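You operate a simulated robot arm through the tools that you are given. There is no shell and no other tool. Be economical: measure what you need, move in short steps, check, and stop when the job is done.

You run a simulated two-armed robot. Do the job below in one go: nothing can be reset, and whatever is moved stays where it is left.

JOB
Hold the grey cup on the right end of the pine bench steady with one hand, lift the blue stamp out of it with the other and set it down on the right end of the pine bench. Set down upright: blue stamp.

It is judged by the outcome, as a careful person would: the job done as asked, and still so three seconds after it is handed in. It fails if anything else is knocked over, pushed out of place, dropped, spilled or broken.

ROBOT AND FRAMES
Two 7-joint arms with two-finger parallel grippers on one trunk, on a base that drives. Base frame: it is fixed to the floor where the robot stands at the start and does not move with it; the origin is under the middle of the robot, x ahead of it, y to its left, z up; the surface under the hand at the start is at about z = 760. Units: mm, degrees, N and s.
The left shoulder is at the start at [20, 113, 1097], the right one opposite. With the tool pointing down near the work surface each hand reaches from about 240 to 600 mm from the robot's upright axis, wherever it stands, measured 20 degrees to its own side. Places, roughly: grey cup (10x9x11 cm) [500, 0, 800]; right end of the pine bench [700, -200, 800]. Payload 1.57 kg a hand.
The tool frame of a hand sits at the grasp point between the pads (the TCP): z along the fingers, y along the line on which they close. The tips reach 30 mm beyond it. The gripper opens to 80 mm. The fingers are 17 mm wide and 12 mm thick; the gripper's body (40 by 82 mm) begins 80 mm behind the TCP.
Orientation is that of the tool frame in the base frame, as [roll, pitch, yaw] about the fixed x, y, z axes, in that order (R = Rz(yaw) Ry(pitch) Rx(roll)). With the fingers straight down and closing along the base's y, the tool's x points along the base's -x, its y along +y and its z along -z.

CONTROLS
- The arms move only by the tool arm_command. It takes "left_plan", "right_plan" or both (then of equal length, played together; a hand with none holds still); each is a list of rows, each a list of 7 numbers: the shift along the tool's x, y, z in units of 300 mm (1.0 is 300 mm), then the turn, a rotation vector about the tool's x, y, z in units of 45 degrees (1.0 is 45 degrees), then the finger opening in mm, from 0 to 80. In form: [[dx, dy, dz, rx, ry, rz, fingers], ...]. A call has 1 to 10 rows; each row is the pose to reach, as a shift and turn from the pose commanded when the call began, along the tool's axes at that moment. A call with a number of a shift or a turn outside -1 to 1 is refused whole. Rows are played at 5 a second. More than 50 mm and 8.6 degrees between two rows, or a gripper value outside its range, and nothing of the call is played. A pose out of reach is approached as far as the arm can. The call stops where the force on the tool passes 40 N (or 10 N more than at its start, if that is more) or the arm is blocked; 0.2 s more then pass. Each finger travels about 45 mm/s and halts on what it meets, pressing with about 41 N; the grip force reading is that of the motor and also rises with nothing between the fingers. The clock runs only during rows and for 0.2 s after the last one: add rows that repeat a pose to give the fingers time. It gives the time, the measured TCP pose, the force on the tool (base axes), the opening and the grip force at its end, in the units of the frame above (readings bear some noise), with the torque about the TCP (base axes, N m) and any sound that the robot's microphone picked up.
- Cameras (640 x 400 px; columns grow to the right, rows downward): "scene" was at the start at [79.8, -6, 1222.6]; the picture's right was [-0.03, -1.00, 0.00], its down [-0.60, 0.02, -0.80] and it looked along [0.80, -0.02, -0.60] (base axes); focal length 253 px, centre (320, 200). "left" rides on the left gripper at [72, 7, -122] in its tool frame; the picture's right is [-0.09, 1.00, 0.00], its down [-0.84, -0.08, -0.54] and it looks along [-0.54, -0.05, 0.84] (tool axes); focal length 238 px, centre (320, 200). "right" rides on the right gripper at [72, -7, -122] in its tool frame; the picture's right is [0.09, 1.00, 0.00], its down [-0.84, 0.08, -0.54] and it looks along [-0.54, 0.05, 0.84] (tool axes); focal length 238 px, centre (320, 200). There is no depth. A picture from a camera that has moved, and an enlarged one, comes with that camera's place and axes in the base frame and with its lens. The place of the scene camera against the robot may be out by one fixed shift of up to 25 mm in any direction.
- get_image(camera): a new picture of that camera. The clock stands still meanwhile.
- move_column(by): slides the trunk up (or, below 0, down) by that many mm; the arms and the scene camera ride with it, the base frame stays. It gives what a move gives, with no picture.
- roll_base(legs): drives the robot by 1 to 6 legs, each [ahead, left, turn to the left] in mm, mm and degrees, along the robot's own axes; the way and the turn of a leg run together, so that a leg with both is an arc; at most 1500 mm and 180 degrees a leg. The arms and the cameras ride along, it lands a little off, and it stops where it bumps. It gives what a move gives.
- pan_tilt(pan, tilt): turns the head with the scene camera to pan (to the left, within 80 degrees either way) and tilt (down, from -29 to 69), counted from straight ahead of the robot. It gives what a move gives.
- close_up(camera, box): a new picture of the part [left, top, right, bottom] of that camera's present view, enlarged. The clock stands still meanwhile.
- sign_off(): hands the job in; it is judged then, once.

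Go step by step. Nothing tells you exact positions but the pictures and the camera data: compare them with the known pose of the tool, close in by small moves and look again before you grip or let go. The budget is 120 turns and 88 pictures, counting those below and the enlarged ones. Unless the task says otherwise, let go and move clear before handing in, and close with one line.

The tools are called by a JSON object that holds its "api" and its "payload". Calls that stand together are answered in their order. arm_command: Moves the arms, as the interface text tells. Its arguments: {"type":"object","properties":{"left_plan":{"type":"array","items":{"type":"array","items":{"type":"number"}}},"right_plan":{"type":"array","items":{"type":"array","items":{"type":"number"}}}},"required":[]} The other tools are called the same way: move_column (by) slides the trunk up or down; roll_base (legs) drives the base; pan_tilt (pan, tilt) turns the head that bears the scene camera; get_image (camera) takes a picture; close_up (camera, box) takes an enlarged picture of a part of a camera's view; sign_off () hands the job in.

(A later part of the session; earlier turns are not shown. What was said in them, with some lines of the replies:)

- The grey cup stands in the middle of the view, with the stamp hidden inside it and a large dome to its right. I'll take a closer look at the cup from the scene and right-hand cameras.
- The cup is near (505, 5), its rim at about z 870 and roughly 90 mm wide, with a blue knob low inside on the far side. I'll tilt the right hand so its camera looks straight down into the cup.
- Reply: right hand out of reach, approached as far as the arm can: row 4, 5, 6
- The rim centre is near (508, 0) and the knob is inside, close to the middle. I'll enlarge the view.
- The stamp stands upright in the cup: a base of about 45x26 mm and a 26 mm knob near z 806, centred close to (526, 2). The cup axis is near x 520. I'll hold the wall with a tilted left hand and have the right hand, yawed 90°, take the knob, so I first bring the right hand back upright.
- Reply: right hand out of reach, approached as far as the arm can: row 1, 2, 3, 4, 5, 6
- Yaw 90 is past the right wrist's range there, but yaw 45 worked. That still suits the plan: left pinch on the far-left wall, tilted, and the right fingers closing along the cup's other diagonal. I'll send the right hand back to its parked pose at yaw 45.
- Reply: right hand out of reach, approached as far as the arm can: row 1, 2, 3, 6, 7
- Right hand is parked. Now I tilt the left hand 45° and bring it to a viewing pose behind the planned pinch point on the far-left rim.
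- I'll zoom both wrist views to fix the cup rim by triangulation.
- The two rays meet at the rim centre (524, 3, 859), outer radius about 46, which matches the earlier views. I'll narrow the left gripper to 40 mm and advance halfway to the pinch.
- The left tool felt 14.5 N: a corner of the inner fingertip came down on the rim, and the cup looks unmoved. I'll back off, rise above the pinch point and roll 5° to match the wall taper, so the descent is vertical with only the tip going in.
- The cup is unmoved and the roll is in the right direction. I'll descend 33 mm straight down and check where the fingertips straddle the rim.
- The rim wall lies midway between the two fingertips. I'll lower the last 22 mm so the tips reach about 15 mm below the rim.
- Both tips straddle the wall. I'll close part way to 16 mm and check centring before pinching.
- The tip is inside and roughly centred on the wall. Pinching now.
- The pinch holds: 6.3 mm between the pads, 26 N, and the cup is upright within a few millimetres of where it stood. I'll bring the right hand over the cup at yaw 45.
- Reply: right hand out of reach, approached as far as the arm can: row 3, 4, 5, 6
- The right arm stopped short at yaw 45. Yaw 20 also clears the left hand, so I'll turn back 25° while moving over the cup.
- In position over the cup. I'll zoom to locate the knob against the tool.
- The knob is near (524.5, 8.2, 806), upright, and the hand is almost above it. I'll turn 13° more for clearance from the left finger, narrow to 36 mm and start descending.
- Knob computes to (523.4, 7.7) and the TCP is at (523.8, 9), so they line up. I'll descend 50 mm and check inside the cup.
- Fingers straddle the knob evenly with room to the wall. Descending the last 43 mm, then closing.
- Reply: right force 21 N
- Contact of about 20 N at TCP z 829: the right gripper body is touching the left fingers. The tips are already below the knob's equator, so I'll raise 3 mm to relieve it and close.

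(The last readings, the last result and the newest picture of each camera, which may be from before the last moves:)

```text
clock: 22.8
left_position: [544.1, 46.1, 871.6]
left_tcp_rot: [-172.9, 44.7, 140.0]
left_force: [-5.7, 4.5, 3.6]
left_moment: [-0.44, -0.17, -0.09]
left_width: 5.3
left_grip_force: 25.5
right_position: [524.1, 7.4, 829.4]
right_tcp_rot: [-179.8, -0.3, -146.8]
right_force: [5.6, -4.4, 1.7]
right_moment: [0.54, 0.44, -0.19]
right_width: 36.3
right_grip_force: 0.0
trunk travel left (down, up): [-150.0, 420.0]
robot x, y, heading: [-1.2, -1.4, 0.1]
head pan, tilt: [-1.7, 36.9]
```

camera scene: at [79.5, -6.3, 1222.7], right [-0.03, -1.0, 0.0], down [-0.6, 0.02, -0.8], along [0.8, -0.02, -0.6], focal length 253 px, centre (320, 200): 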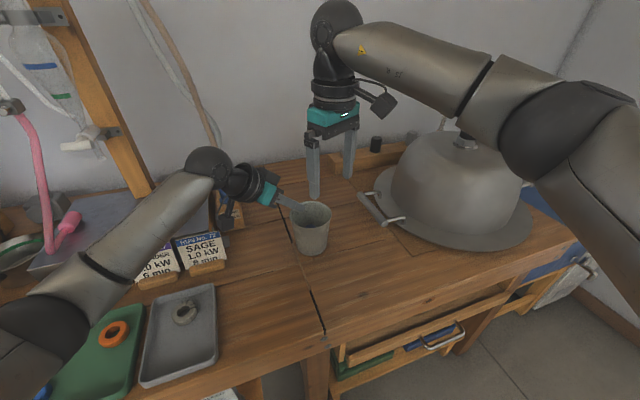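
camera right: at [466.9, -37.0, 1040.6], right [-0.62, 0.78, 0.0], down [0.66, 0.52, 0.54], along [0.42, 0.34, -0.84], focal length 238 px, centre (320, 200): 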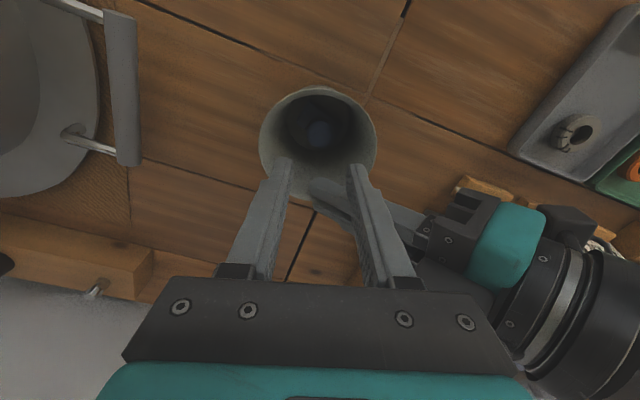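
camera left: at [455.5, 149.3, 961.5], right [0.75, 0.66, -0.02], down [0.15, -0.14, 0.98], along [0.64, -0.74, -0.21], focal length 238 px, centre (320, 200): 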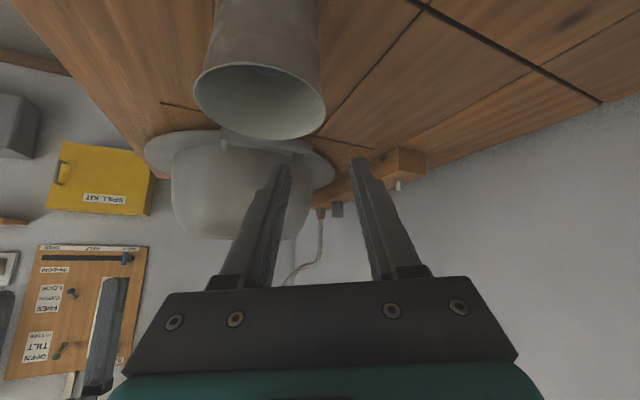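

Residual sideways push of 7 N between the hands. I'll shift the right hand 2 mm away and close gently.

{"api": "arm_command", "payload": {"right_plan": [[0, -0.008, -0.003, 0, 0, 0, 36], [0, -0.008, -0.003, 0, 0, 0, 30], [0, -0.008, -0.003, 0, 0, 0, 24], [0, -0.008, -0.003, 0, 0, 0, 18], [0, -0.008, -0.003, 0, 0, 0, 10], [0, -0.008, -0.003, 0, 0, 0, 10]]}}

{"api": "close_up", "payload": {"camera": "right", "box": [240, 70, 400, 190]}}

```text
clock: 24.2
left_position: [544.3, 45.7, 871.7]
left_tcp_rot: [-173.0, 44.8, 140.0]
left_force: [-1.5, 0.2, 1.6]
left_moment: [0.07, 0.11, 0.03]
left_width: 5.6
left_grip_force: 25.5
right_position: [527.1, 5.7, 832.5]
right_tcp_rot: [180.0, 0.1, -146.7]
right_force: [0.0, -0.4, -0.4]
right_moment: [0.04, -0.03, 0.0]
right_width: 25.3
right_grip_force: 36.8
trunk travel left (down, up): [-150.0, 420.0]
robot x, y, heading: [3.2, 1.7, 0.2]
head pan, tilt: [-1.7, 36.9]
```

```text
3.33 times, centred on (320, 130) of right
camera zoom: at [469.2, -38.4, 955.3], right [-0.62, 0.78, 0.0], down [0.66, 0.52, 0.54], along [0.42, 0.34, -0.84], focal length 794 px, centre (320, 433)
```

zoom: 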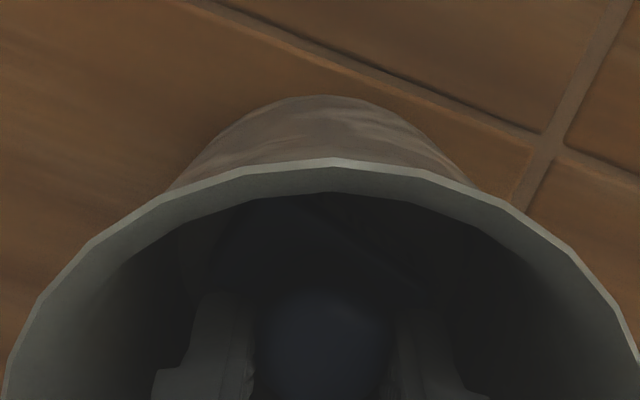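

Gripped: 25.3 mm at 37 N, and the hands no longer touch. Lifting straight up in steps.

{"api": "arm_command", "payload": {"right_plan": [[0, 0, -0.05, 0, 0, 0, 10], [0, 0, -0.1, 0, 0, 0, 10], [0, 0, -0.15, 0, 0, 0, 10], [0, 0, -0.15, 0, 0, 0, 10]]}}

{"api": "close_up", "payload": {"camera": "right", "box": [240, 70, 400, 190]}}

{"api": "close_up", "payload": {"camera": "scene", "box": [220, 100, 400, 280]}}

```text
clock: 25.2
left_position: [544.5, 45.4, 871.6]
left_tcp_rot: [-173.1, 44.8, 140.0]
left_force: [0.0, -0.5, 1.1]
left_moment: [0.0, 0.13, 0.02]
left_width: 5.5
left_grip_force: 25.0
right_position: [527.2, 6.0, 876.8]
right_tcp_rot: [-179.9, 0.0, -146.8]
right_force: [1.3, 0.5, 0.4]
right_moment: [-0.03, -0.04, -0.02]
right_width: 9.9
right_grip_force: 0.0
trunk travel left (down, up): [-150.0, 420.0]
robot x, y, heading: [-0.8, -1.9, 0.1]
head pan, tilt: [-1.7, 36.9]
```

```text
3.33 times, centred on (320, 130) of right
camera zoom: at [469.2, -38.2, 1000.4], right [-0.62, 0.78, 0.0], down [0.66, 0.52, 0.54], along [0.42, 0.34, -0.84], focal length 794 px, centre (320, 433)
```

zoom: 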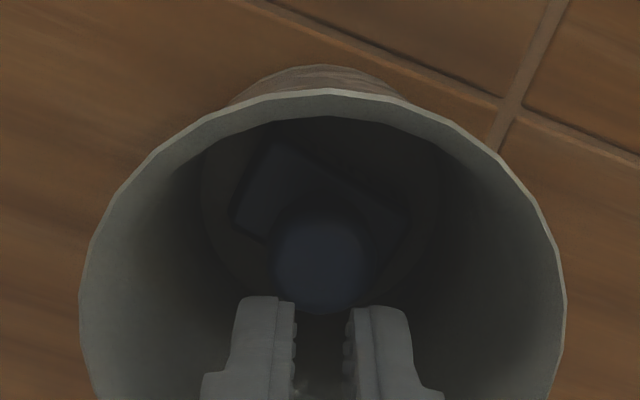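

```text
2.22 times, centred on (310, 190) of scene
camera zoom: at [79.7, -6.1, 1222.6], right [-0.03, -1.0, 0.0], down [-0.6, 0.02, -0.8], along [0.8, -0.02, -0.6], focal length 563 px, centre (342, 222)
```

zoom: 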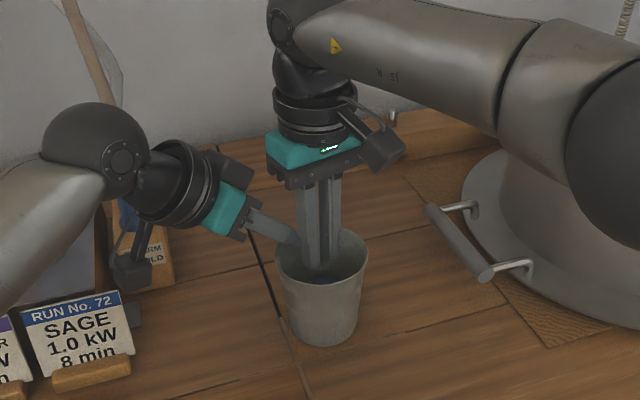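

The fingers slid off the knob's upper half; the stamp still stands upright, so I need about 10 mm more depth. I'll open and lean the right hand 8° away from the left hand to make room.

{"api": "arm_command", "payload": {"right_plan": [[0, 0, 0, 0, 0, 0, 24], [-0.005, -0.002, 0, -0.09, 0, 0, 36], [-0.01, -0.003, 0, -0.178, 0, 0, 36], [-0.01, -0.003, 0, -0.178, 0, 0, 36]]}}

{"api": "close_up", "payload": {"camera": "right", "box": [240, 70, 400, 190]}}

{"api": "close_up", "payload": {"camera": "scene", "box": [220, 100, 400, 280]}}

```text
clock: 26.2
left_position: [546.0, 45.9, 872.4]
left_tcp_rot: [-173.3, 44.8, 139.9]
left_force: [-2.0, 1.3, 0.4]
left_moment: [0.08, 0.06, -0.06]
left_width: 5.2
left_grip_force: 25.4
right_position: [517.1, 6.8, 874.4]
right_tcp_rot: [171.9, -0.2, -146.7]
right_force: [0.7, -0.3, -1.4]
right_moment: [-0.01, -0.08, -0.02]
right_width: 34.2
right_grip_force: 0.1
right hand out of reach, approached as far as the arm can: row 3, 4
trunk travel left (down, up): [-150.0, 420.0]
robot x, y, heading: [0.5, -0.8, -0.1]
head pan, tilt: [-1.7, 36.9]
```

```text
3.33 times, centred on (320, 130) of right
camera zoom: at [469.9, -52.1, 996.0], right [-0.62, 0.77, 0.14], down [0.7, 0.46, 0.54], along [0.36, 0.44, -0.83], focal length 794 px, centre (320, 433)
```

zoom: 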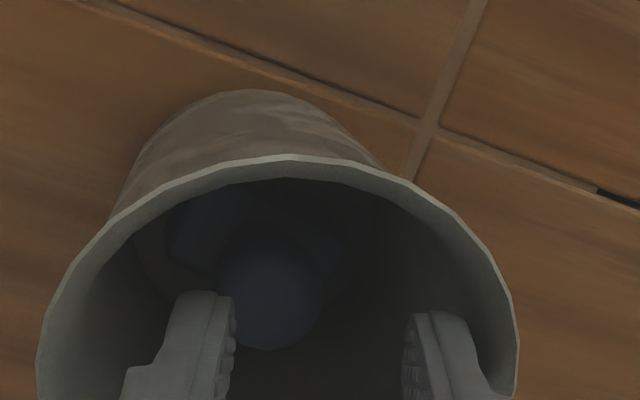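

```text
2.22 times, centred on (310, 190) of scene
camera zoom: at [79.7, -6.3, 1222.6], right [-0.03, -1.0, 0.0], down [-0.6, 0.02, -0.8], along [0.8, -0.02, -0.6], focal length 563 px, centre (342, 222)
```

zoom: 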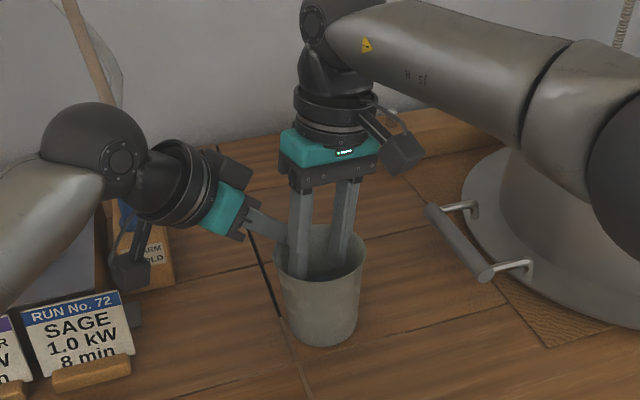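

The lean pushed the wrist past its reach. Turning back about 15° of yaw should help both the reach and the clearance.

{"api": "arm_command", "payload": {"right_plan": [[0, 0, 0, 0, 0, 0.16, 36], [-0.01, -0.006, 0, 0, 0, 0.33, 36], [-0.032, -0.018, 0, 0, 0, 0.33, 36], [-0.032, -0.018, 0, 0, 0, 0.33, 36]]}}

{"api": "close_up", "payload": {"camera": "right", "box": [240, 70, 400, 190]}}

```text
clock: 27.2
left_position: [545.5, 45.7, 871.7]
left_tcp_rot: [-173.0, 44.8, 140.0]
left_force: [7.3, 1.2, -2.3]
left_moment: [-0.05, 0.09, -0.02]
left_width: 5.1
left_grip_force: 25.3
right_position: [530.3, 7.5, 873.9]
right_tcp_rot: [172.2, -2.2, -161.3]
right_force: [-8.9, -1.8, 1.5]
right_moment: [0.1, -0.11, 0.29]
right_width: 36.5
right_grip_force: 0.8
trunk travel left (down, up): [-150.0, 420.0]
robot x, y, heading: [3.3, -1.4, -0.2]
head pan, tilt: [-1.7, 36.9]
```

```text
3.33 times, centred on (320, 130) of right
camera zoom: at [472.6, -35.7, 998.5], right [-0.4, 0.91, 0.14], down [0.81, 0.28, 0.52], along [0.43, 0.32, -0.85], focal length 794 px, centre (320, 433)
```

zoom: 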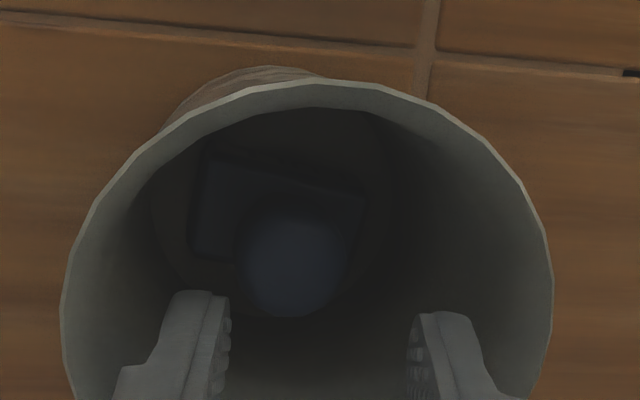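

The right fingertip is brushing the left one with about 9 N, and the knob sits about 7 mm to the -y side of the finger plane's middle. I'll shift that way, which also relieves the contact.

{"api": "arm_command", "payload": {"right_plan": [[0, -0.013, 0, 0, 0, 0, 35], [0.0, -0.026, 0, 0, 0, 0, 34], [0.0, -0.026, 0, 0, 0, 0, 34]]}}

{"api": "close_up", "payload": {"camera": "right", "box": [240, 70, 400, 190]}}

{"api": "close_up", "payload": {"camera": "scene", "box": [220, 100, 400, 280]}}

```text
clock: 28.0
left_position: [544.0, 44.2, 871.9]
left_tcp_rot: [-172.8, 44.9, 139.9]
left_force: [-0.7, 0.0, 1.0]
left_moment: [-0.17, 0.07, -0.07]
left_width: 5.1
left_grip_force: 25.5
right_position: [532.0, -0.4, 873.9]
right_tcp_rot: [172.3, -2.0, -161.4]
right_force: [0.3, -0.2, 1.1]
right_moment: [0.02, -0.02, 0.01]
right_width: 33.8
right_grip_force: 0.0
trunk travel left (down, up): [-150.0, 420.0]
robot x, y, heading: [1.0, 1.7, 0.2]
head pan, tilt: [-1.7, 36.9]
```

```text
3.33 times, centred on (320, 130) of right
camera zoom: at [475.1, -43.1, 997.5], right [-0.4, 0.91, 0.14], down [0.81, 0.28, 0.52], along [0.43, 0.32, -0.84], focal length 794 px, centre (320, 433)
```

zoom: 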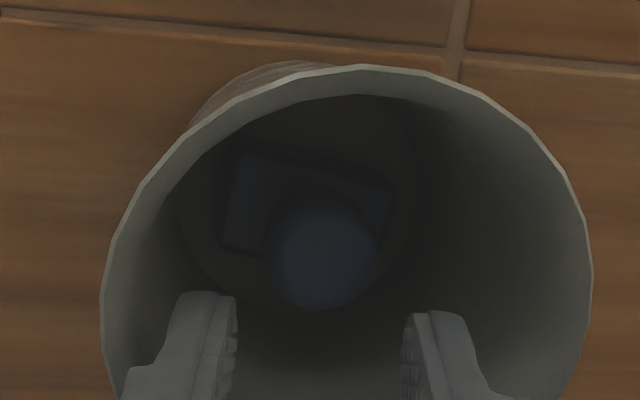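

```text
2.22 times, centred on (310, 190) of scene
camera zoom: at [79.6, -6.0, 1222.7], right [-0.03, -1.0, 0.0], down [-0.6, 0.02, -0.8], along [0.8, -0.02, -0.6], focal length 563 px, centre (342, 222)
```

zoom: 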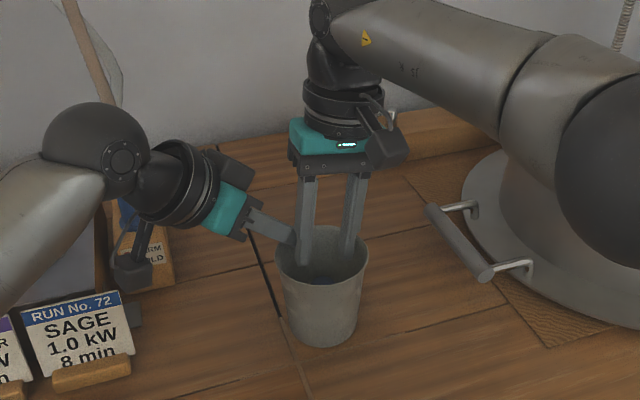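

The knob is centred between the fingers and computes to about z 797. I'll advance along the finger axis, first 36 mm.

{"api": "arm_command", "payload": {"right_plan": [[0, 0, 0.06, 0, 0, 0, 34], [0, 0, 0.12, 0, 0, 0, 34], [0, 0, 0.12, 0, 0, 0, 34]]}}

{"api": "close_up", "payload": {"camera": "right", "box": [240, 70, 400, 190]}}

```text
clock: 28.8
left_position: [544.0, 45.1, 873.6]
left_tcp_rot: [-173.0, 44.8, 139.9]
left_force: [0.2, -2.5, 0.5]
left_moment: [-0.22, 0.03, 0.02]
left_width: 4.9
left_grip_force: 25.1
right_position: [529.1, 2.5, 838.5]
right_tcp_rot: [172.2, -2.0, -161.4]
right_force: [-0.9, 1.2, 0.5]
right_moment: [-0.05, -0.06, 0.01]
right_width: 32.1
right_grip_force: 0.0
trunk travel left (down, up): [-150.0, 420.0]
robot x, y, heading: [-0.2, 2.5, 0.1]
head pan, tilt: [-1.7, 36.9]
```

```text
3.33 times, centred on (320, 130) of right
camera zoom: at [472.1, -39.1, 961.6], right [-0.4, 0.91, 0.14], down [0.81, 0.28, 0.52], along [0.43, 0.32, -0.84], focal length 794 px, centre (320, 433)
```

zoom: 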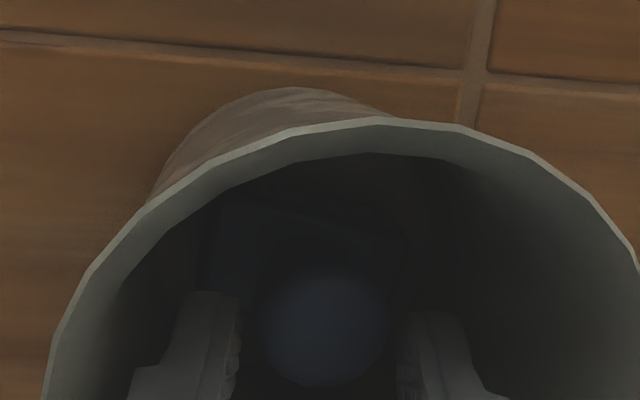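

The opening dropped from 34 to 32, so the -y finger is probably grazing the wall. I'll narrow to 30, nudge 1 mm and go down the remaining 22 mm.

{"api": "arm_command", "payload": {"right_plan": [[0, 0.004, 0, 0, 0, 0, 30], [0, 0.004, 0.04, 0, 0, 0, 30], [0, 0.004, 0.073, 0, 0, 0, 30], [0, 0.004, 0.073, 0, 0, 0, 30]]}}

{"api": "get_image", "payload": {"camera": "scene"}}

```text
clock: 29.8
left_position: [544.0, 45.3, 872.8]
left_tcp_rot: [-173.1, 44.8, 140.1]
left_force: [4.7, -0.6, -3.0]
left_moment: [-0.25, -0.12, 0.25]
left_width: 5.0
left_grip_force: 25.3
right_position: [528.2, 7.9, 819.3]
right_tcp_rot: [172.3, -1.7, -161.5]
right_force: [-1.5, -3.0, 26.4]
right_moment: [-0.64, -0.08, -0.01]
right_width: 29.4
right_grip_force: 0.0
trunk travel left (down, up): [-150.0, 420.0]
robot x, y, heading: [-1.6, 0.2, 0.2]
head pan, tilt: [-1.7, 36.9]
```

```text
41 pictures are left
camera scene: at [78.5, -6.5, 1223.0], right [-0.03, -1.0, 0.0], down [-0.6, 0.02, -0.8], along [0.8, -0.02, -0.6], focal length 253 px, centre (320, 200)
```

scene: 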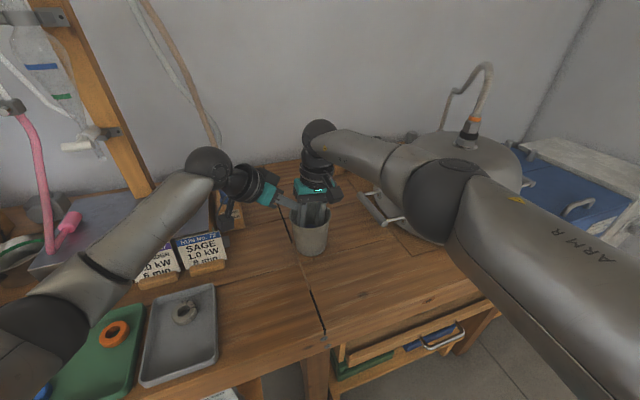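

The lower finger met resistance of 26 N at TCP z 819, which is 13 mm deeper than the last grip. I'll ease up 2 mm and close.

{"api": "arm_command", "payload": {"right_plan": [[0, 0, -0.01, 0, 0, 0, 30], [0, 0, -0.01, 0, 0, 0, 26], [0, 0, -0.01, 0, 0, 0, 20], [0, 0, -0.01, 0, 0, 0, 10], [0, 0, -0.01, 0, 0, 0, 0], [0, 0, -0.01, 0, 0, 0, 0]]}}

{"api": "close_up", "payload": {"camera": "scene", "box": [240, 140, 400, 280]}}

```text
clock: 31.2
left_position: [545.0, 46.8, 871.2]
left_tcp_rot: [-173.1, 44.9, 139.8]
left_force: [-1.2, 3.7, 1.7]
left_moment: [0.21, 0.24, -0.05]
left_width: 4.8
left_grip_force: 25.1
right_position: [528.1, 8.2, 820.0]
right_tcp_rot: [172.3, -1.9, -161.3]
right_force: [2.7, -2.8, 13.4]
right_moment: [-0.47, -0.17, 0.04]
right_width: 25.8
right_grip_force: 36.3
trunk travel left (down, up): [-150.0, 420.0]
robot x, y, heading: [-1.2, -2.0, 0.3]
head pan, tilt: [-1.7, 36.9]
```

```text
2.86 times, centred on (320, 210) of scene
camera zoom: at [78.9, -6.0, 1222.7], right [-0.03, -1.0, 0.0], down [-0.6, 0.02, -0.8], along [0.8, -0.02, -0.6], focal length 724 px, centre (320, 171)
```

zoom: 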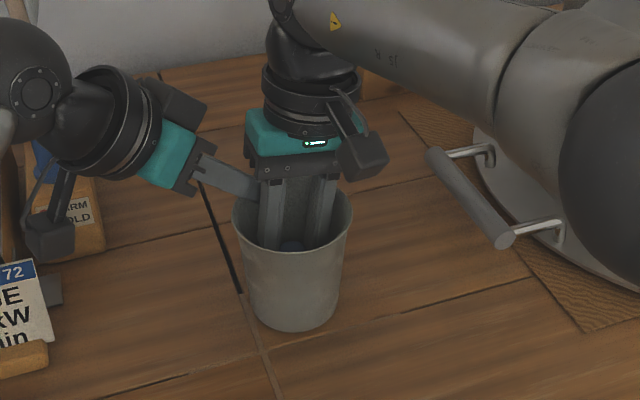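

Gripped at 25.8 mm, 36 N, 13 mm deeper than before. I'll lift 40 mm straight up and check it holds.

{"api": "arm_command", "payload": {"right_plan": [[0, 0.006, -0.044, 0, 0, 0, 0], [0, 0.012, -0.088, 0, 0, 0, 0], [0, 0.0185, -0.132, 0, 0, 0, 0], [0, 0.0185, -0.132, 0, 0, 0, 0]]}}

{"api": "close_up", "payload": {"camera": "right", "box": [240, 70, 400, 190]}}

```text
clock: 32.2
left_position: [544.6, 44.7, 872.7]
left_tcp_rot: [-172.9, 44.9, 140.1]
left_force: [-0.1, 0.2, 1.0]
left_moment: [-0.21, 0.03, 0.06]
left_width: 4.6
left_grip_force: 25.1
right_position: [529.1, 7.8, 858.3]
right_tcp_rot: [172.2, -2.1, -161.4]
right_force: [-0.4, -0.3, -0.6]
right_moment: [-0.02, 0.01, 0.02]
right_width: 25.4
right_grip_force: 36.8
trunk travel left (down, up): [-150.0, 420.0]
robot x, y, heading: [-1.8, -0.2, -0.2]
head pan, tilt: [-1.7, 36.9]
```

```text
3.33 times, centred on (320, 130) of right
camera zoom: at [471.6, -35.5, 983.2], right [-0.4, 0.91, 0.14], down [0.81, 0.28, 0.52], along [0.43, 0.32, -0.84], focal length 794 px, centre (320, 433)
```

zoom: 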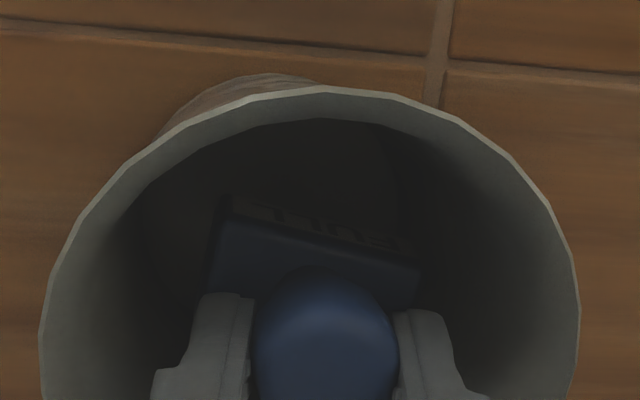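

The stamp is held and rising. Lifting further in two short steps.

{"api": "arm_command", "payload": {"right_plan": [[0, 0.006, -0.044, 0, 0, 0, 0], [0, 0.012, -0.088, 0, 0, 0, 0], [0, 0.0185, -0.132, 0, 0, 0, 0], [0, 0.0185, -0.132, 0, 0, 0, 0]]}}

{"api": "arm_command", "payload": {"right_plan": [[0, 0.006, -0.044, 0, 0, 0, 0], [0, 0.012, -0.088, 0, 0, 0, 0], [0, 0.0185, -0.132, 0, 0, 0, 0], [0, 0.0185, -0.132, 0, 0, 0, 0]]}}

{"api": "get_image", "payload": {"camera": "right"}}

{"api": "get_image", "payload": {"camera": "scene"}}

```text
clock: 33.2
left_position: [544.5, 45.9, 872.4]
left_tcp_rot: [-173.0, 44.7, 140.0]
left_force: [-0.1, -1.1, 2.4]
left_moment: [-0.23, 0.06, -0.01]
left_width: 4.9
left_grip_force: 25.3
right_position: [530.4, 9.2, 899.6]
right_tcp_rot: [172.2, -2.1, -161.4]
right_force: [0.1, -0.2, -0.6]
right_moment: [-0.02, 0.06, 0.05]
right_width: 25.4
right_grip_force: 36.7
trunk travel left (down, up): [-150.0, 420.0]
robot x, y, heading: [-2.0, 1.1, -0.2]
head pan, tilt: [-1.7, 36.9]
```

```text
clock: 34.2
left_position: [544.7, 45.5, 872.0]
left_tcp_rot: [-173.1, 44.7, 140.0]
left_force: [0.3, 4.2, 4.1]
left_moment: [-0.17, -0.01, 0.05]
left_width: 4.6
left_grip_force: 25.5
right_position: [532.2, 9.9, 938.7]
right_tcp_rot: [172.3, -2.0, -161.3]
right_force: [0.1, -2.9, 2.1]
right_moment: [-0.13, -0.03, -0.02]
right_width: 25.2
right_grip_force: 37.1
trunk travel left (down, up): [-150.0, 420.0]
robot x, y, heading: [-2.4, -1.4, 0.1]
head pan, tilt: [-1.7, 36.9]
```

```text
38 pictures are left
camera right: at [474.6, -33.2, 1063.2], right [-0.4, 0.91, 0.14], down [0.81, 0.28, 0.52], along [0.43, 0.32, -0.84], focal length 238 px, centre (320, 200)
```

right: 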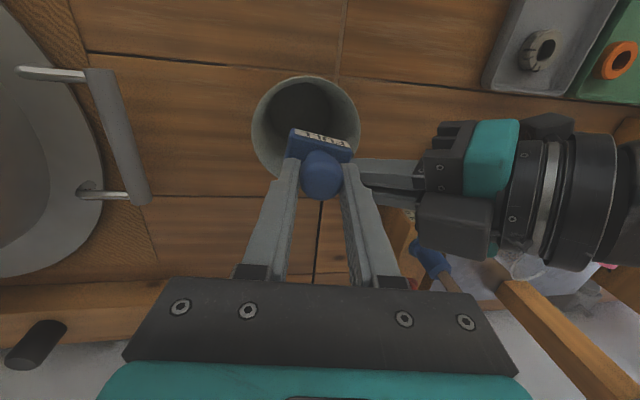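

```text
37 pictures are left
camera scene: at [79.6, -5.9, 1222.7], right [-0.03, -1.0, 0.0], down [-0.6, 0.02, -0.8], along [0.8, -0.02, -0.6], focal length 253 px, centre (320, 200)
```

scene: 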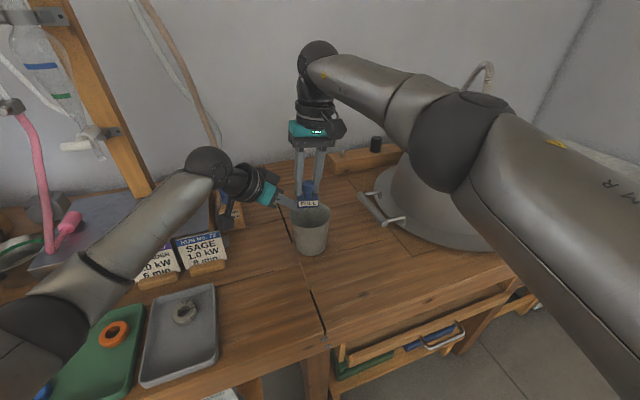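

The stamp is out, with its bottom about 20 mm above the rim and a light brush against the left finger. I'll move it up and away, over the clear wood at about (480, -110).

{"api": "arm_command", "payload": {"right_plan": [[0.025, -0.03, -0.05, 0, 0, 0, 0], [0.05, -0.06, -0.09, 0, 0, 0, 0], [0.13, -0.14, -0.1, 0, 0, 0, 0], [0.21, -0.225, -0.108, 0, 0, 0, 0], [0.295, -0.31, -0.116, 0, 0, 0, 0], [0.295, -0.31, -0.116, 0, 0, 0, 0]]}}

{"api": "get_image", "payload": {"camera": "right"}}

{"api": "close_up", "payload": {"camera": "scene", "box": [260, 120, 460, 300]}}

```text
clock: 35.6
left_position: [545.4, 45.6, 873.5]
left_tcp_rot: [-172.9, 44.8, 139.9]
left_force: [0.5, 0.0, 3.5]
left_moment: [-0.08, 0.08, 0.0]
left_width: 4.6
left_grip_force: 24.6
right_position: [478.1, -112.4, 963.5]
right_tcp_rot: [172.3, -2.0, -161.3]
right_force: [-0.1, 0.3, -0.4]
right_moment: [0.02, -0.01, 0.02]
right_width: 25.5
right_grip_force: 36.5
trunk travel left (down, up): [-150.0, 420.0]
robot x, y, heading: [-4.5, -0.8, 0.0]
head pan, tilt: [-1.7, 36.9]
```

```text
36 pictures are left
camera right: at [421.5, -154.4, 1088.3], right [-0.4, 0.91, 0.14], down [0.81, 0.28, 0.52], along [0.43, 0.32, -0.84], focal length 238 px, centre (320, 200)
```

right: 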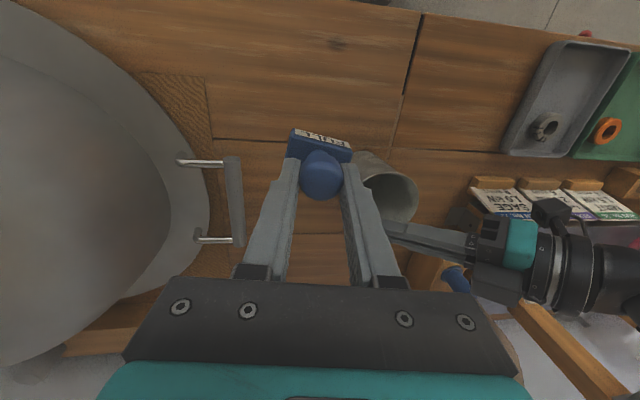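

```text
2.22 times, centred on (360, 210) of scene
camera zoom: at [79.5, -6.2, 1222.7], right [-0.03, -1.0, 0.0], down [-0.6, 0.02, -0.8], along [0.8, -0.02, -0.6], focal length 563 px, centre (231, 178)
```

zoom: 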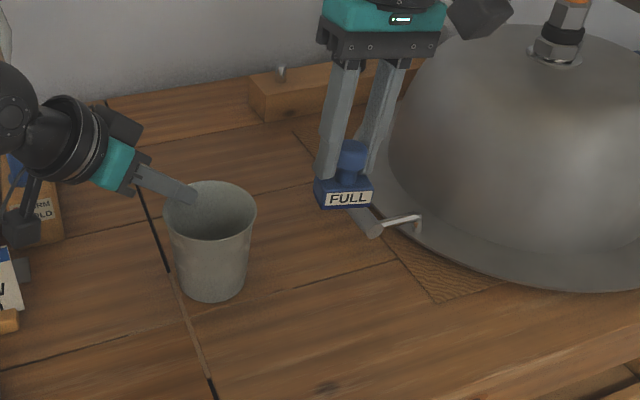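

The stamp is held clear and the cup still stands. I'll check the stamp's tilt from both cameras before lowering.

{"api": "close_up", "payload": {"camera": "scene", "box": [345, 150, 405, 220]}}

{"api": "close_up", "payload": {"camera": "right", "box": [270, 110, 370, 220]}}

```text
5.71 times, centred on (375, 185) of scene
camera zoom: at [79.5, -6.2, 1222.7], right [-0.03, -1.0, 0.0], down [-0.6, 0.02, -0.8], along [0.8, -0.02, -0.6], focal length 1447 px, centre (6, 286)
```

zoom: 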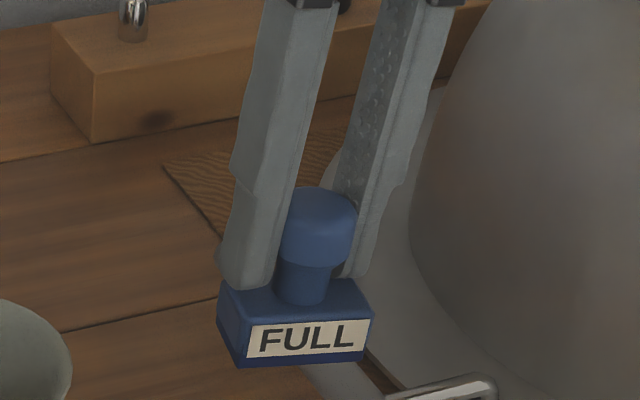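

```text
3.64 times, centred on (320, 165) of right
camera zoom: at [421.5, -154.4, 1088.3], right [-0.4, 0.91, 0.14], down [0.81, 0.28, 0.52], along [0.43, 0.32, -0.84], focal length 867 px, centre (320, 327)
```

zoom: 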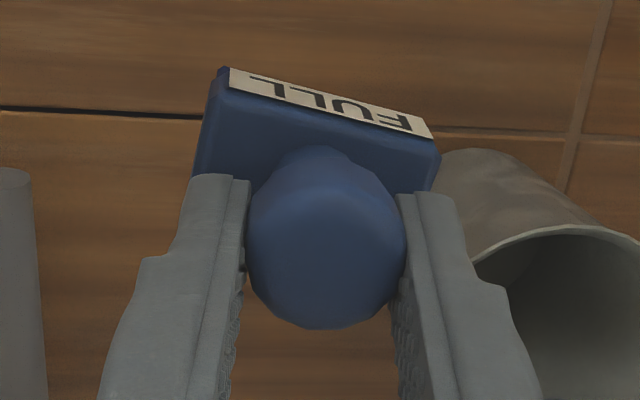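

The stamp hangs upright to within a couple of degrees. Lowering it to about 6 mm above the bench.

{"api": "arm_command", "payload": {"right_plan": [[-0.004, -0.015, 0.114, 0, 0, 0, 0], [-0.008, -0.031, 0.228, 0, 0, 0, 0], [-0.012, -0.046, 0.342, 0, 0, 0, 0], [-0.016, -0.0616, 0.455, 0, 0, 0, 0], [-0.016, -0.0616, 0.455, 0, 0, 0, 0]]}}

{"api": "close_up", "payload": {"camera": "scene", "box": [325, 190, 425, 290]}}

{"api": "get_image", "payload": {"camera": "right"}}

```text
clock: 36.8
left_position: [544.6, 44.0, 872.2]
left_tcp_rot: [-173.0, 44.8, 139.8]
left_force: [-1.1, -1.6, 3.2]
left_moment: [-0.17, 0.1, 0.0]
left_width: 4.6
left_grip_force: 25.2
right_position: [478.5, -110.0, 827.1]
right_tcp_rot: [172.3, -1.9, -161.4]
right_force: [-0.3, -0.2, -0.9]
right_moment: [0.0, 0.03, -0.03]
right_width: 25.2
right_grip_force: 36.7
trunk travel left (down, up): [-150.0, 420.0]
robot x, y, heading: [-0.2, -2.9, 0.3]
head pan, tilt: [-1.7, 36.9]
```

```text
4.00 times, centred on (375, 240) of scene
camera zoom: at [79.5, -6.1, 1222.7], right [-0.03, -1.0, 0.0], down [-0.6, 0.02, -0.8], along [0.8, -0.02, -0.6], focal length 1013 px, centre (100, 40)
```

zoom: 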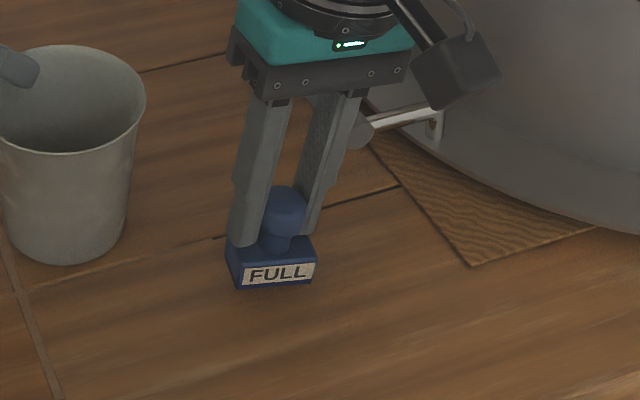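

```text
31 pictures are left
camera right: at [422.0, -153.9, 949.6], right [-0.4, 0.91, 0.14], down [0.81, 0.28, 0.52], along [0.43, 0.32, -0.84], focal length 238 px, centre (320, 200)
```

right: 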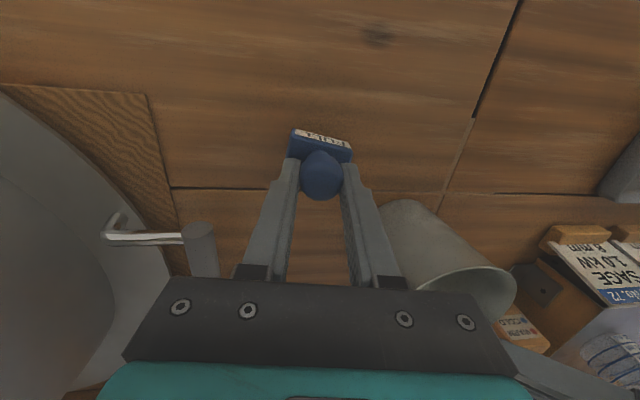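

Just above the wood. Lowering 6 mm, then in small steps until contact.

{"api": "arm_command", "payload": {"right_plan": [[0, -0.0013, 0.01, 0, 0, 0, 0], [0, -0.0027, 0.02, 0, 0, 0, 0], [0, -0.0027, 0.02, 0, 0, 0, 0]]}}

{"api": "arm_command", "payload": {"right_plan": [[0, -0.001, 0.007, 0, 0, 0, 0], [0, -0.001, 0.007, 0, 0, 0, 0]]}}

```text
clock: 37.6
left_position: [543.5, 45.2, 872.5]
left_tcp_rot: [-173.0, 44.8, 140.0]
left_force: [-1.1, -0.3, 3.2]
left_moment: [-0.14, 0.09, -0.01]
left_width: 4.9
left_grip_force: 24.6
right_position: [478.7, -111.3, 820.0]
right_tcp_rot: [172.4, -2.0, -161.4]
right_force: [-0.5, -0.4, -1.3]
right_moment: [-0.01, 0.0, 0.01]
right_width: 25.4
right_grip_force: 36.4
trunk travel left (down, up): [-150.0, 420.0]
robot x, y, heading: [2.9, -1.5, 0.2]
head pan, tilt: [-1.7, 36.9]
```

```text
clock: 38.2
left_position: [544.4, 46.2, 870.9]
left_tcp_rot: [-173.1, 44.8, 140.0]
left_force: [-0.4, -0.9, 2.4]
left_moment: [-0.11, 0.08, -0.02]
left_width: 4.8
left_grip_force: 24.9
right_position: [478.6, -109.3, 817.6]
right_tcp_rot: [172.3, -2.0, -161.4]
right_force: [0.0, 0.0, -0.8]
right_moment: [0.01, -0.01, 0.03]
right_width: 25.2
right_grip_force: 36.9
trunk travel left (down, up): [-150.0, 420.0]
robot x, y, heading: [-5.9, -1.0, 0.1]
head pan, tilt: [-1.7, 36.9]
```

No contact yet. Two more 2 mm steps.

{"api": "arm_command", "payload": {"right_plan": [[0, -0.001, 0.007, 0, 0, 0, 0], [0, -0.001, 0.007, 0, 0, 0, 0]]}}

{"api": "arm_command", "payload": {"right_plan": [[0, -0.001, 0.005, 0, 0, 0, 0], [0, -0.001, 0.005, 0, 0, 0, 0]]}}

{"api": "close_up", "payload": {"camera": "scene", "box": [345, 220, 415, 275]}}

```text
clock: 38.8
left_position: [544.6, 46.0, 872.7]
left_tcp_rot: [-173.0, 44.8, 139.8]
left_force: [-0.6, -0.6, 3.6]
left_moment: [-0.1, 0.1, 0.01]
left_width: 4.7
left_grip_force: 24.9
right_position: [478.6, -110.3, 817.3]
right_tcp_rot: [172.3, -2.0, -161.4]
right_force: [0.7, -0.1, 0.1]
right_moment: [-0.02, 0.0, -0.01]
right_width: 25.1
right_grip_force: 36.7
trunk travel left (down, up): [-150.0, 420.0]
robot x, y, heading: [2.3, 0.5, 0.1]
head pan, tilt: [-1.7, 36.9]
```

```text
clock: 39.4
left_position: [544.5, 44.8, 872.2]
left_tcp_rot: [-173.1, 44.8, 140.0]
left_force: [0.6, -0.7, 2.0]
left_moment: [-0.12, -0.03, 0.08]
left_width: 4.5
left_grip_force: 25.4
right_position: [478.3, -110.3, 816.8]
right_tcp_rot: [172.2, -1.9, -161.3]
right_force: [-0.8, 0.3, 6.2]
right_moment: [-0.12, -0.01, 0.01]
right_width: 25.3
right_grip_force: 36.5
trunk travel left (down, up): [-150.0, 420.0]
robot x, y, heading: [2.8, -0.3, -0.1]
head pan, tilt: [-1.7, 36.9]
```

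```text
7.27 times, centred on (380, 248) of scene
camera zoom: at [79.2, -6.0, 1222.8], right [-0.03, -1.0, 0.0], down [-0.6, 0.02, -0.8], along [0.8, -0.02, -0.6], focal length 1842 px, centre (-116, -146)
```

zoom: 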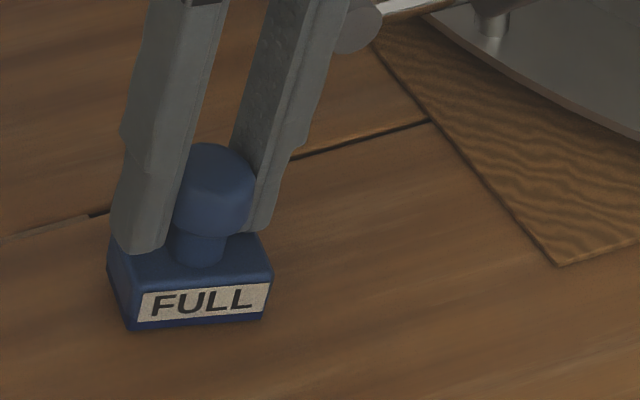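

Contact at 6 N with the stamp flat on the bench. Opening slowly.

{"api": "arm_command", "payload": {"right_plan": [[0, 0, 0, 0, 0, 0, 22], [0, 0, 0, 0, 0, 0, 27], [0, 0, 0, 0, 0, 0, 32], [0, 0, 0, 0, 0, 0, 40], [0, 0, 0, 0, 0, 0, 46], [0, 0, 0, 0, 0, 0, 46]]}}

{"api": "close_up", "payload": {"camera": "scene", "box": [345, 210, 415, 275]}}

{"api": "close_up", "payload": {"camera": "right", "box": [240, 110, 400, 230]}}

```text
clock: 40.8
left_position: [543.5, 45.7, 872.2]
left_tcp_rot: [-173.1, 44.8, 139.8]
left_force: [-0.3, -0.2, 1.2]
left_moment: [-0.08, 0.05, 0.02]
left_width: 4.5
left_grip_force: 24.9
right_position: [478.9, -111.3, 815.5]
right_tcp_rot: [172.4, -1.9, -161.4]
right_force: [0.0, 1.4, 8.3]
right_moment: [-0.1, -0.1, 0.0]
right_width: 44.0
right_grip_force: 0.1
trunk travel left (down, up): [-150.0, 420.0]
robot x, y, heading: [2.8, -1.0, -0.2]
head pan, tilt: [-1.7, 36.9]
```

```text
6.15 times, centred on (380, 242) of scene
camera zoom: at [79.2, -5.8, 1222.7], right [-0.03, -1.0, 0.0], down [-0.6, 0.02, -0.8], along [0.8, -0.02, -0.6], focal length 1558 px, centre (-49, -62)
```

zoom: 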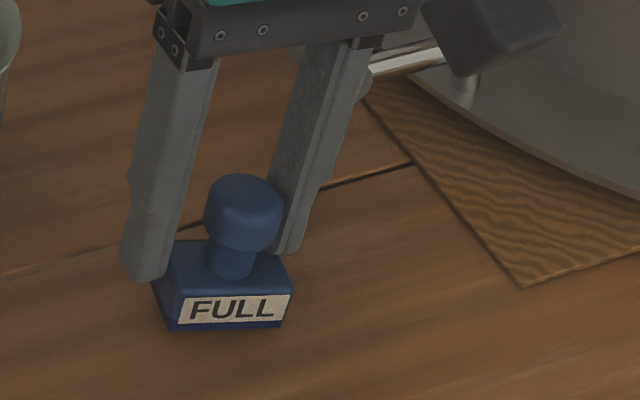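

```text
3.33 times, centred on (320, 170) of right
camera zoom: at [421.6, -153.8, 939.1], right [-0.4, 0.91, 0.14], down [0.81, 0.28, 0.52], along [0.43, 0.32, -0.84], focal length 794 px, centre (320, 300)
```

zoom: 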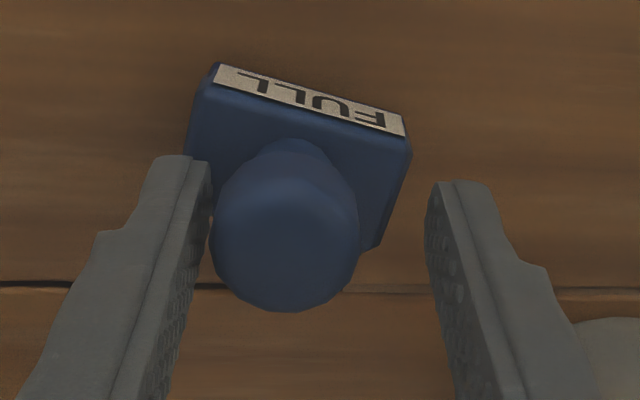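

Released and the stamp stands upright. The lower fingertip rests lightly on its base, so I'll lift off with a slight shift away from the knob.

{"api": "arm_command", "payload": {"right_plan": [[0, -0.008, -0.01, 0, 0, 0, 46], [0, -0.015, -0.03, 0, 0, 0, 50], [0, -0.015, -0.1, 0, 0, 0, 50], [0, -0.015, -0.2, 0, 0, 0, 50], [0, -0.015, -0.33, 0, 0, 0, 50], [0, -0.015, -0.45, 0, 0, 0, 50]]}}

{"api": "close_up", "payload": {"camera": "scene", "box": [240, 140, 440, 290]}}

```text
clock: 42.2
left_position: [544.1, 45.5, 871.6]
left_tcp_rot: [-173.1, 44.8, 140.0]
left_force: [-0.4, 0.9, 2.6]
left_moment: [0.01, 0.17, -0.03]
left_width: 4.7
left_grip_force: 25.2
right_position: [490.4, -130.9, 947.8]
right_tcp_rot: [172.3, -2.1, -161.4]
right_force: [-0.6, -0.3, 0.0]
right_moment: [0.03, 0.0, -0.04]
right_width: 50.0
right_grip_force: 0.1
trunk travel left (down, up): [-150.0, 420.0]
robot x, y, heading: [3.0, -1.1, -0.0]
head pan, tilt: [-1.7, 36.9]
```

```text
2.67 times, centred on (340, 215) of scene
camera zoom: at [79.6, -6.0, 1222.7], right [-0.03, -1.0, 0.0], down [-0.6, 0.02, -0.8], along [0.8, -0.02, -0.6], focal length 675 px, centre (267, 160)
```

zoom: 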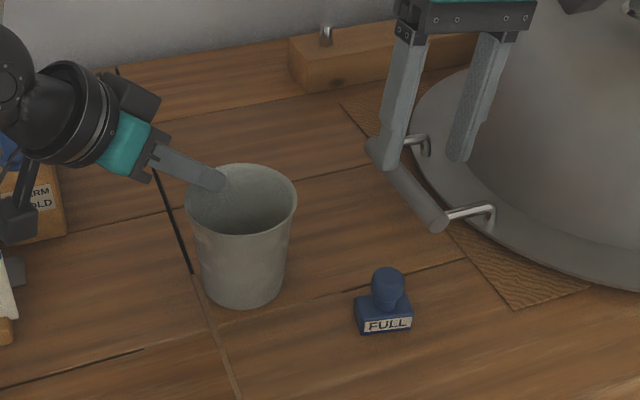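

The stamp stands upright on the bench with the right hand clear. Now I'll open the left hand and raise it straight up off the rim.

{"api": "arm_command", "payload": {"left_plan": [[0, 0, 0, 0, 0, 0, 6], [0, 0, 0, 0, 0, 0, 10], [0, 0, 0, 0, 0, 0, 18], [0, 0, 0, 0, 0, 0, 28], [0, 0, 0, 0, 0, 0, 34], [0, 0, 0, 0, 0, 0, 34]]}}

{"api": "close_up", "payload": {"camera": "scene", "box": [240, 140, 440, 290]}}

{"api": "close_up", "payload": {"camera": "left", "box": [180, 20, 420, 220]}}

```text
clock: 43.6
left_position: [545.0, 45.2, 871.3]
left_tcp_rot: [-173.1, 44.8, 140.0]
left_force: [0.3, -0.6, -0.5]
left_moment: [-0.01, -0.02, -0.03]
left_width: 34.0
left_grip_force: 0.1
right_position: [490.6, -131.8, 947.3]
right_tcp_rot: [172.3, -2.1, -161.4]
right_force: [0.3, 1.2, -0.1]
right_moment: [-0.01, 0.01, 0.0]
right_width: 49.8
right_grip_force: 0.0
trunk travel left (down, up): [-150.0, 420.0]
robot x, y, heading: [-1.3, 0.5, 0.1]
head pan, tilt: [-1.7, 36.9]
```

```text
2.67 times, centred on (340, 215) of scene
camera zoom: at [79.8, -6.0, 1222.6], right [-0.03, -1.0, 0.0], down [-0.6, 0.02, -0.8], along [0.8, -0.02, -0.6], focal length 675 px, centre (267, 160)
```

zoom: 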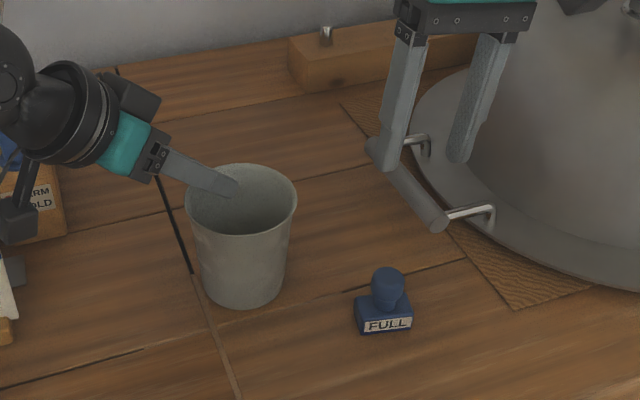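

```text
2.00 times, centred on (300, 120) of left
camera zoom: at [455.1, 149.7, 907.1], right [0.75, 0.66, -0.02], down [0.15, -0.14, 0.98], along [0.64, -0.74, -0.21], focal length 477 px, centre (360, 360)
```

zoom: 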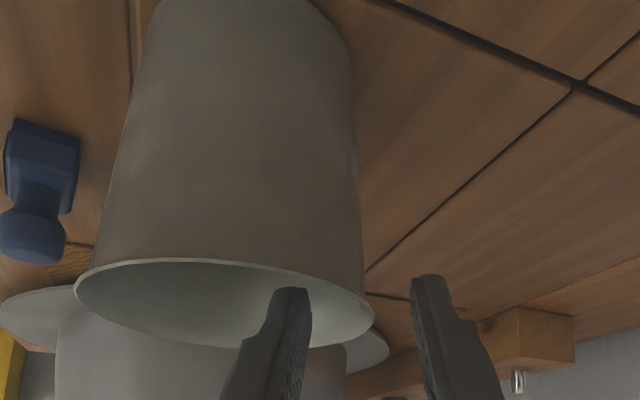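

The cup is released and hasn't moved. I'll raise the left hand clear and back it away.

{"api": "arm_command", "payload": {"left_plan": [[-0.047, -0.006, -0.047, 0, 0, 0, 34], [-0.094, -0.012, -0.094, 0, 0, 0, 34], [-0.15, -0.019, -0.15, 0, 0, 0, 34], [-0.2, -0.025, -0.2, 0, 0, 0, 34], [-0.2, -0.025, -0.3, 0, 0, 0, 34], [-0.2, -0.025, -0.4, 0, 0, 0, 34]]}}

{"api": "get_image", "payload": {"camera": "scene"}}

{"api": "close_up", "payload": {"camera": "scene", "box": [240, 160, 440, 290]}}

```text
clock: 45.0
left_position: [518.1, 79.4, 1000.3]
left_tcp_rot: [-173.0, 44.6, 140.0]
left_force: [-0.2, -0.8, 0.2]
left_moment: [0.02, 0.02, 0.0]
left_width: 34.2
left_grip_force: 0.1
right_position: [490.1, -130.6, 947.6]
right_tcp_rot: [172.2, -1.9, -161.3]
right_force: [-0.8, 0.3, -0.3]
right_moment: [0.02, -0.02, -0.01]
right_width: 50.1
right_grip_force: 0.0
trunk travel left (down, up): [-150.0, 420.0]
robot x, y, heading: [-2.5, 3.0, 0.1]
head pan, tilt: [-1.7, 36.9]
```

```text
24 pictures are left
camera scene: at [79.7, -5.8, 1222.7], right [-0.03, -1.0, 0.0], down [-0.6, 0.02, -0.8], along [0.8, -0.02, -0.6], focal length 253 px, centre (320, 200)
```

scene: 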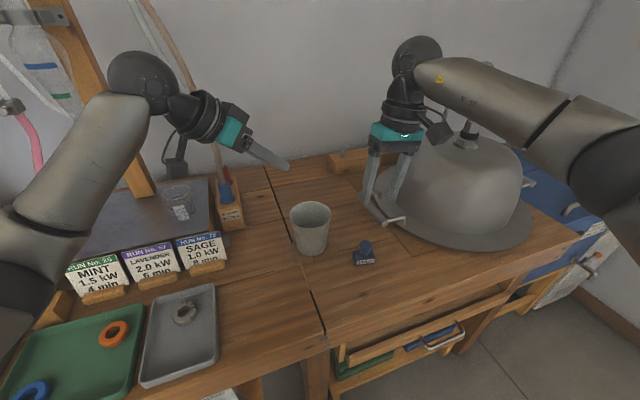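

```text
3.08 times, centred on (340, 225) of scene
camera zoom: at [79.7, -5.8, 1222.7], right [-0.03, -1.0, 0.0], down [-0.6, 0.02, -0.8], along [0.8, -0.02, -0.6], focal length 779 px, centre (258, 123)
```

zoom: 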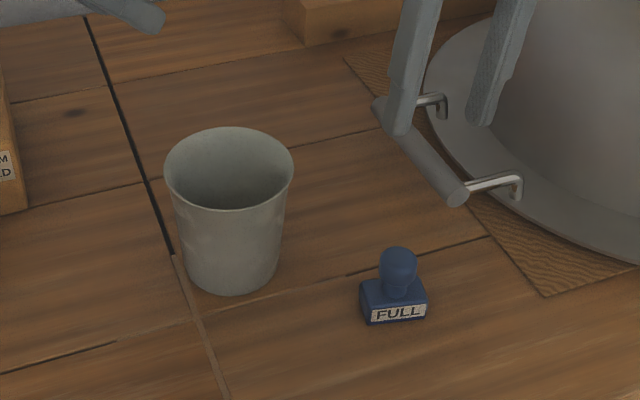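

The stamp stands upright on the right end of the bench, the cup stands within a few millimetres of its original place, and both hands are clear. Handing in.

{"api": "sign_off", "payload": {}}

```text
The job is handed in.
```

The blue stamp was lifted out of the grey cup while the left hand held the cup. It now stands upright on the right end of the pine bench, and the cup is upright within about 3 mm of where it started.
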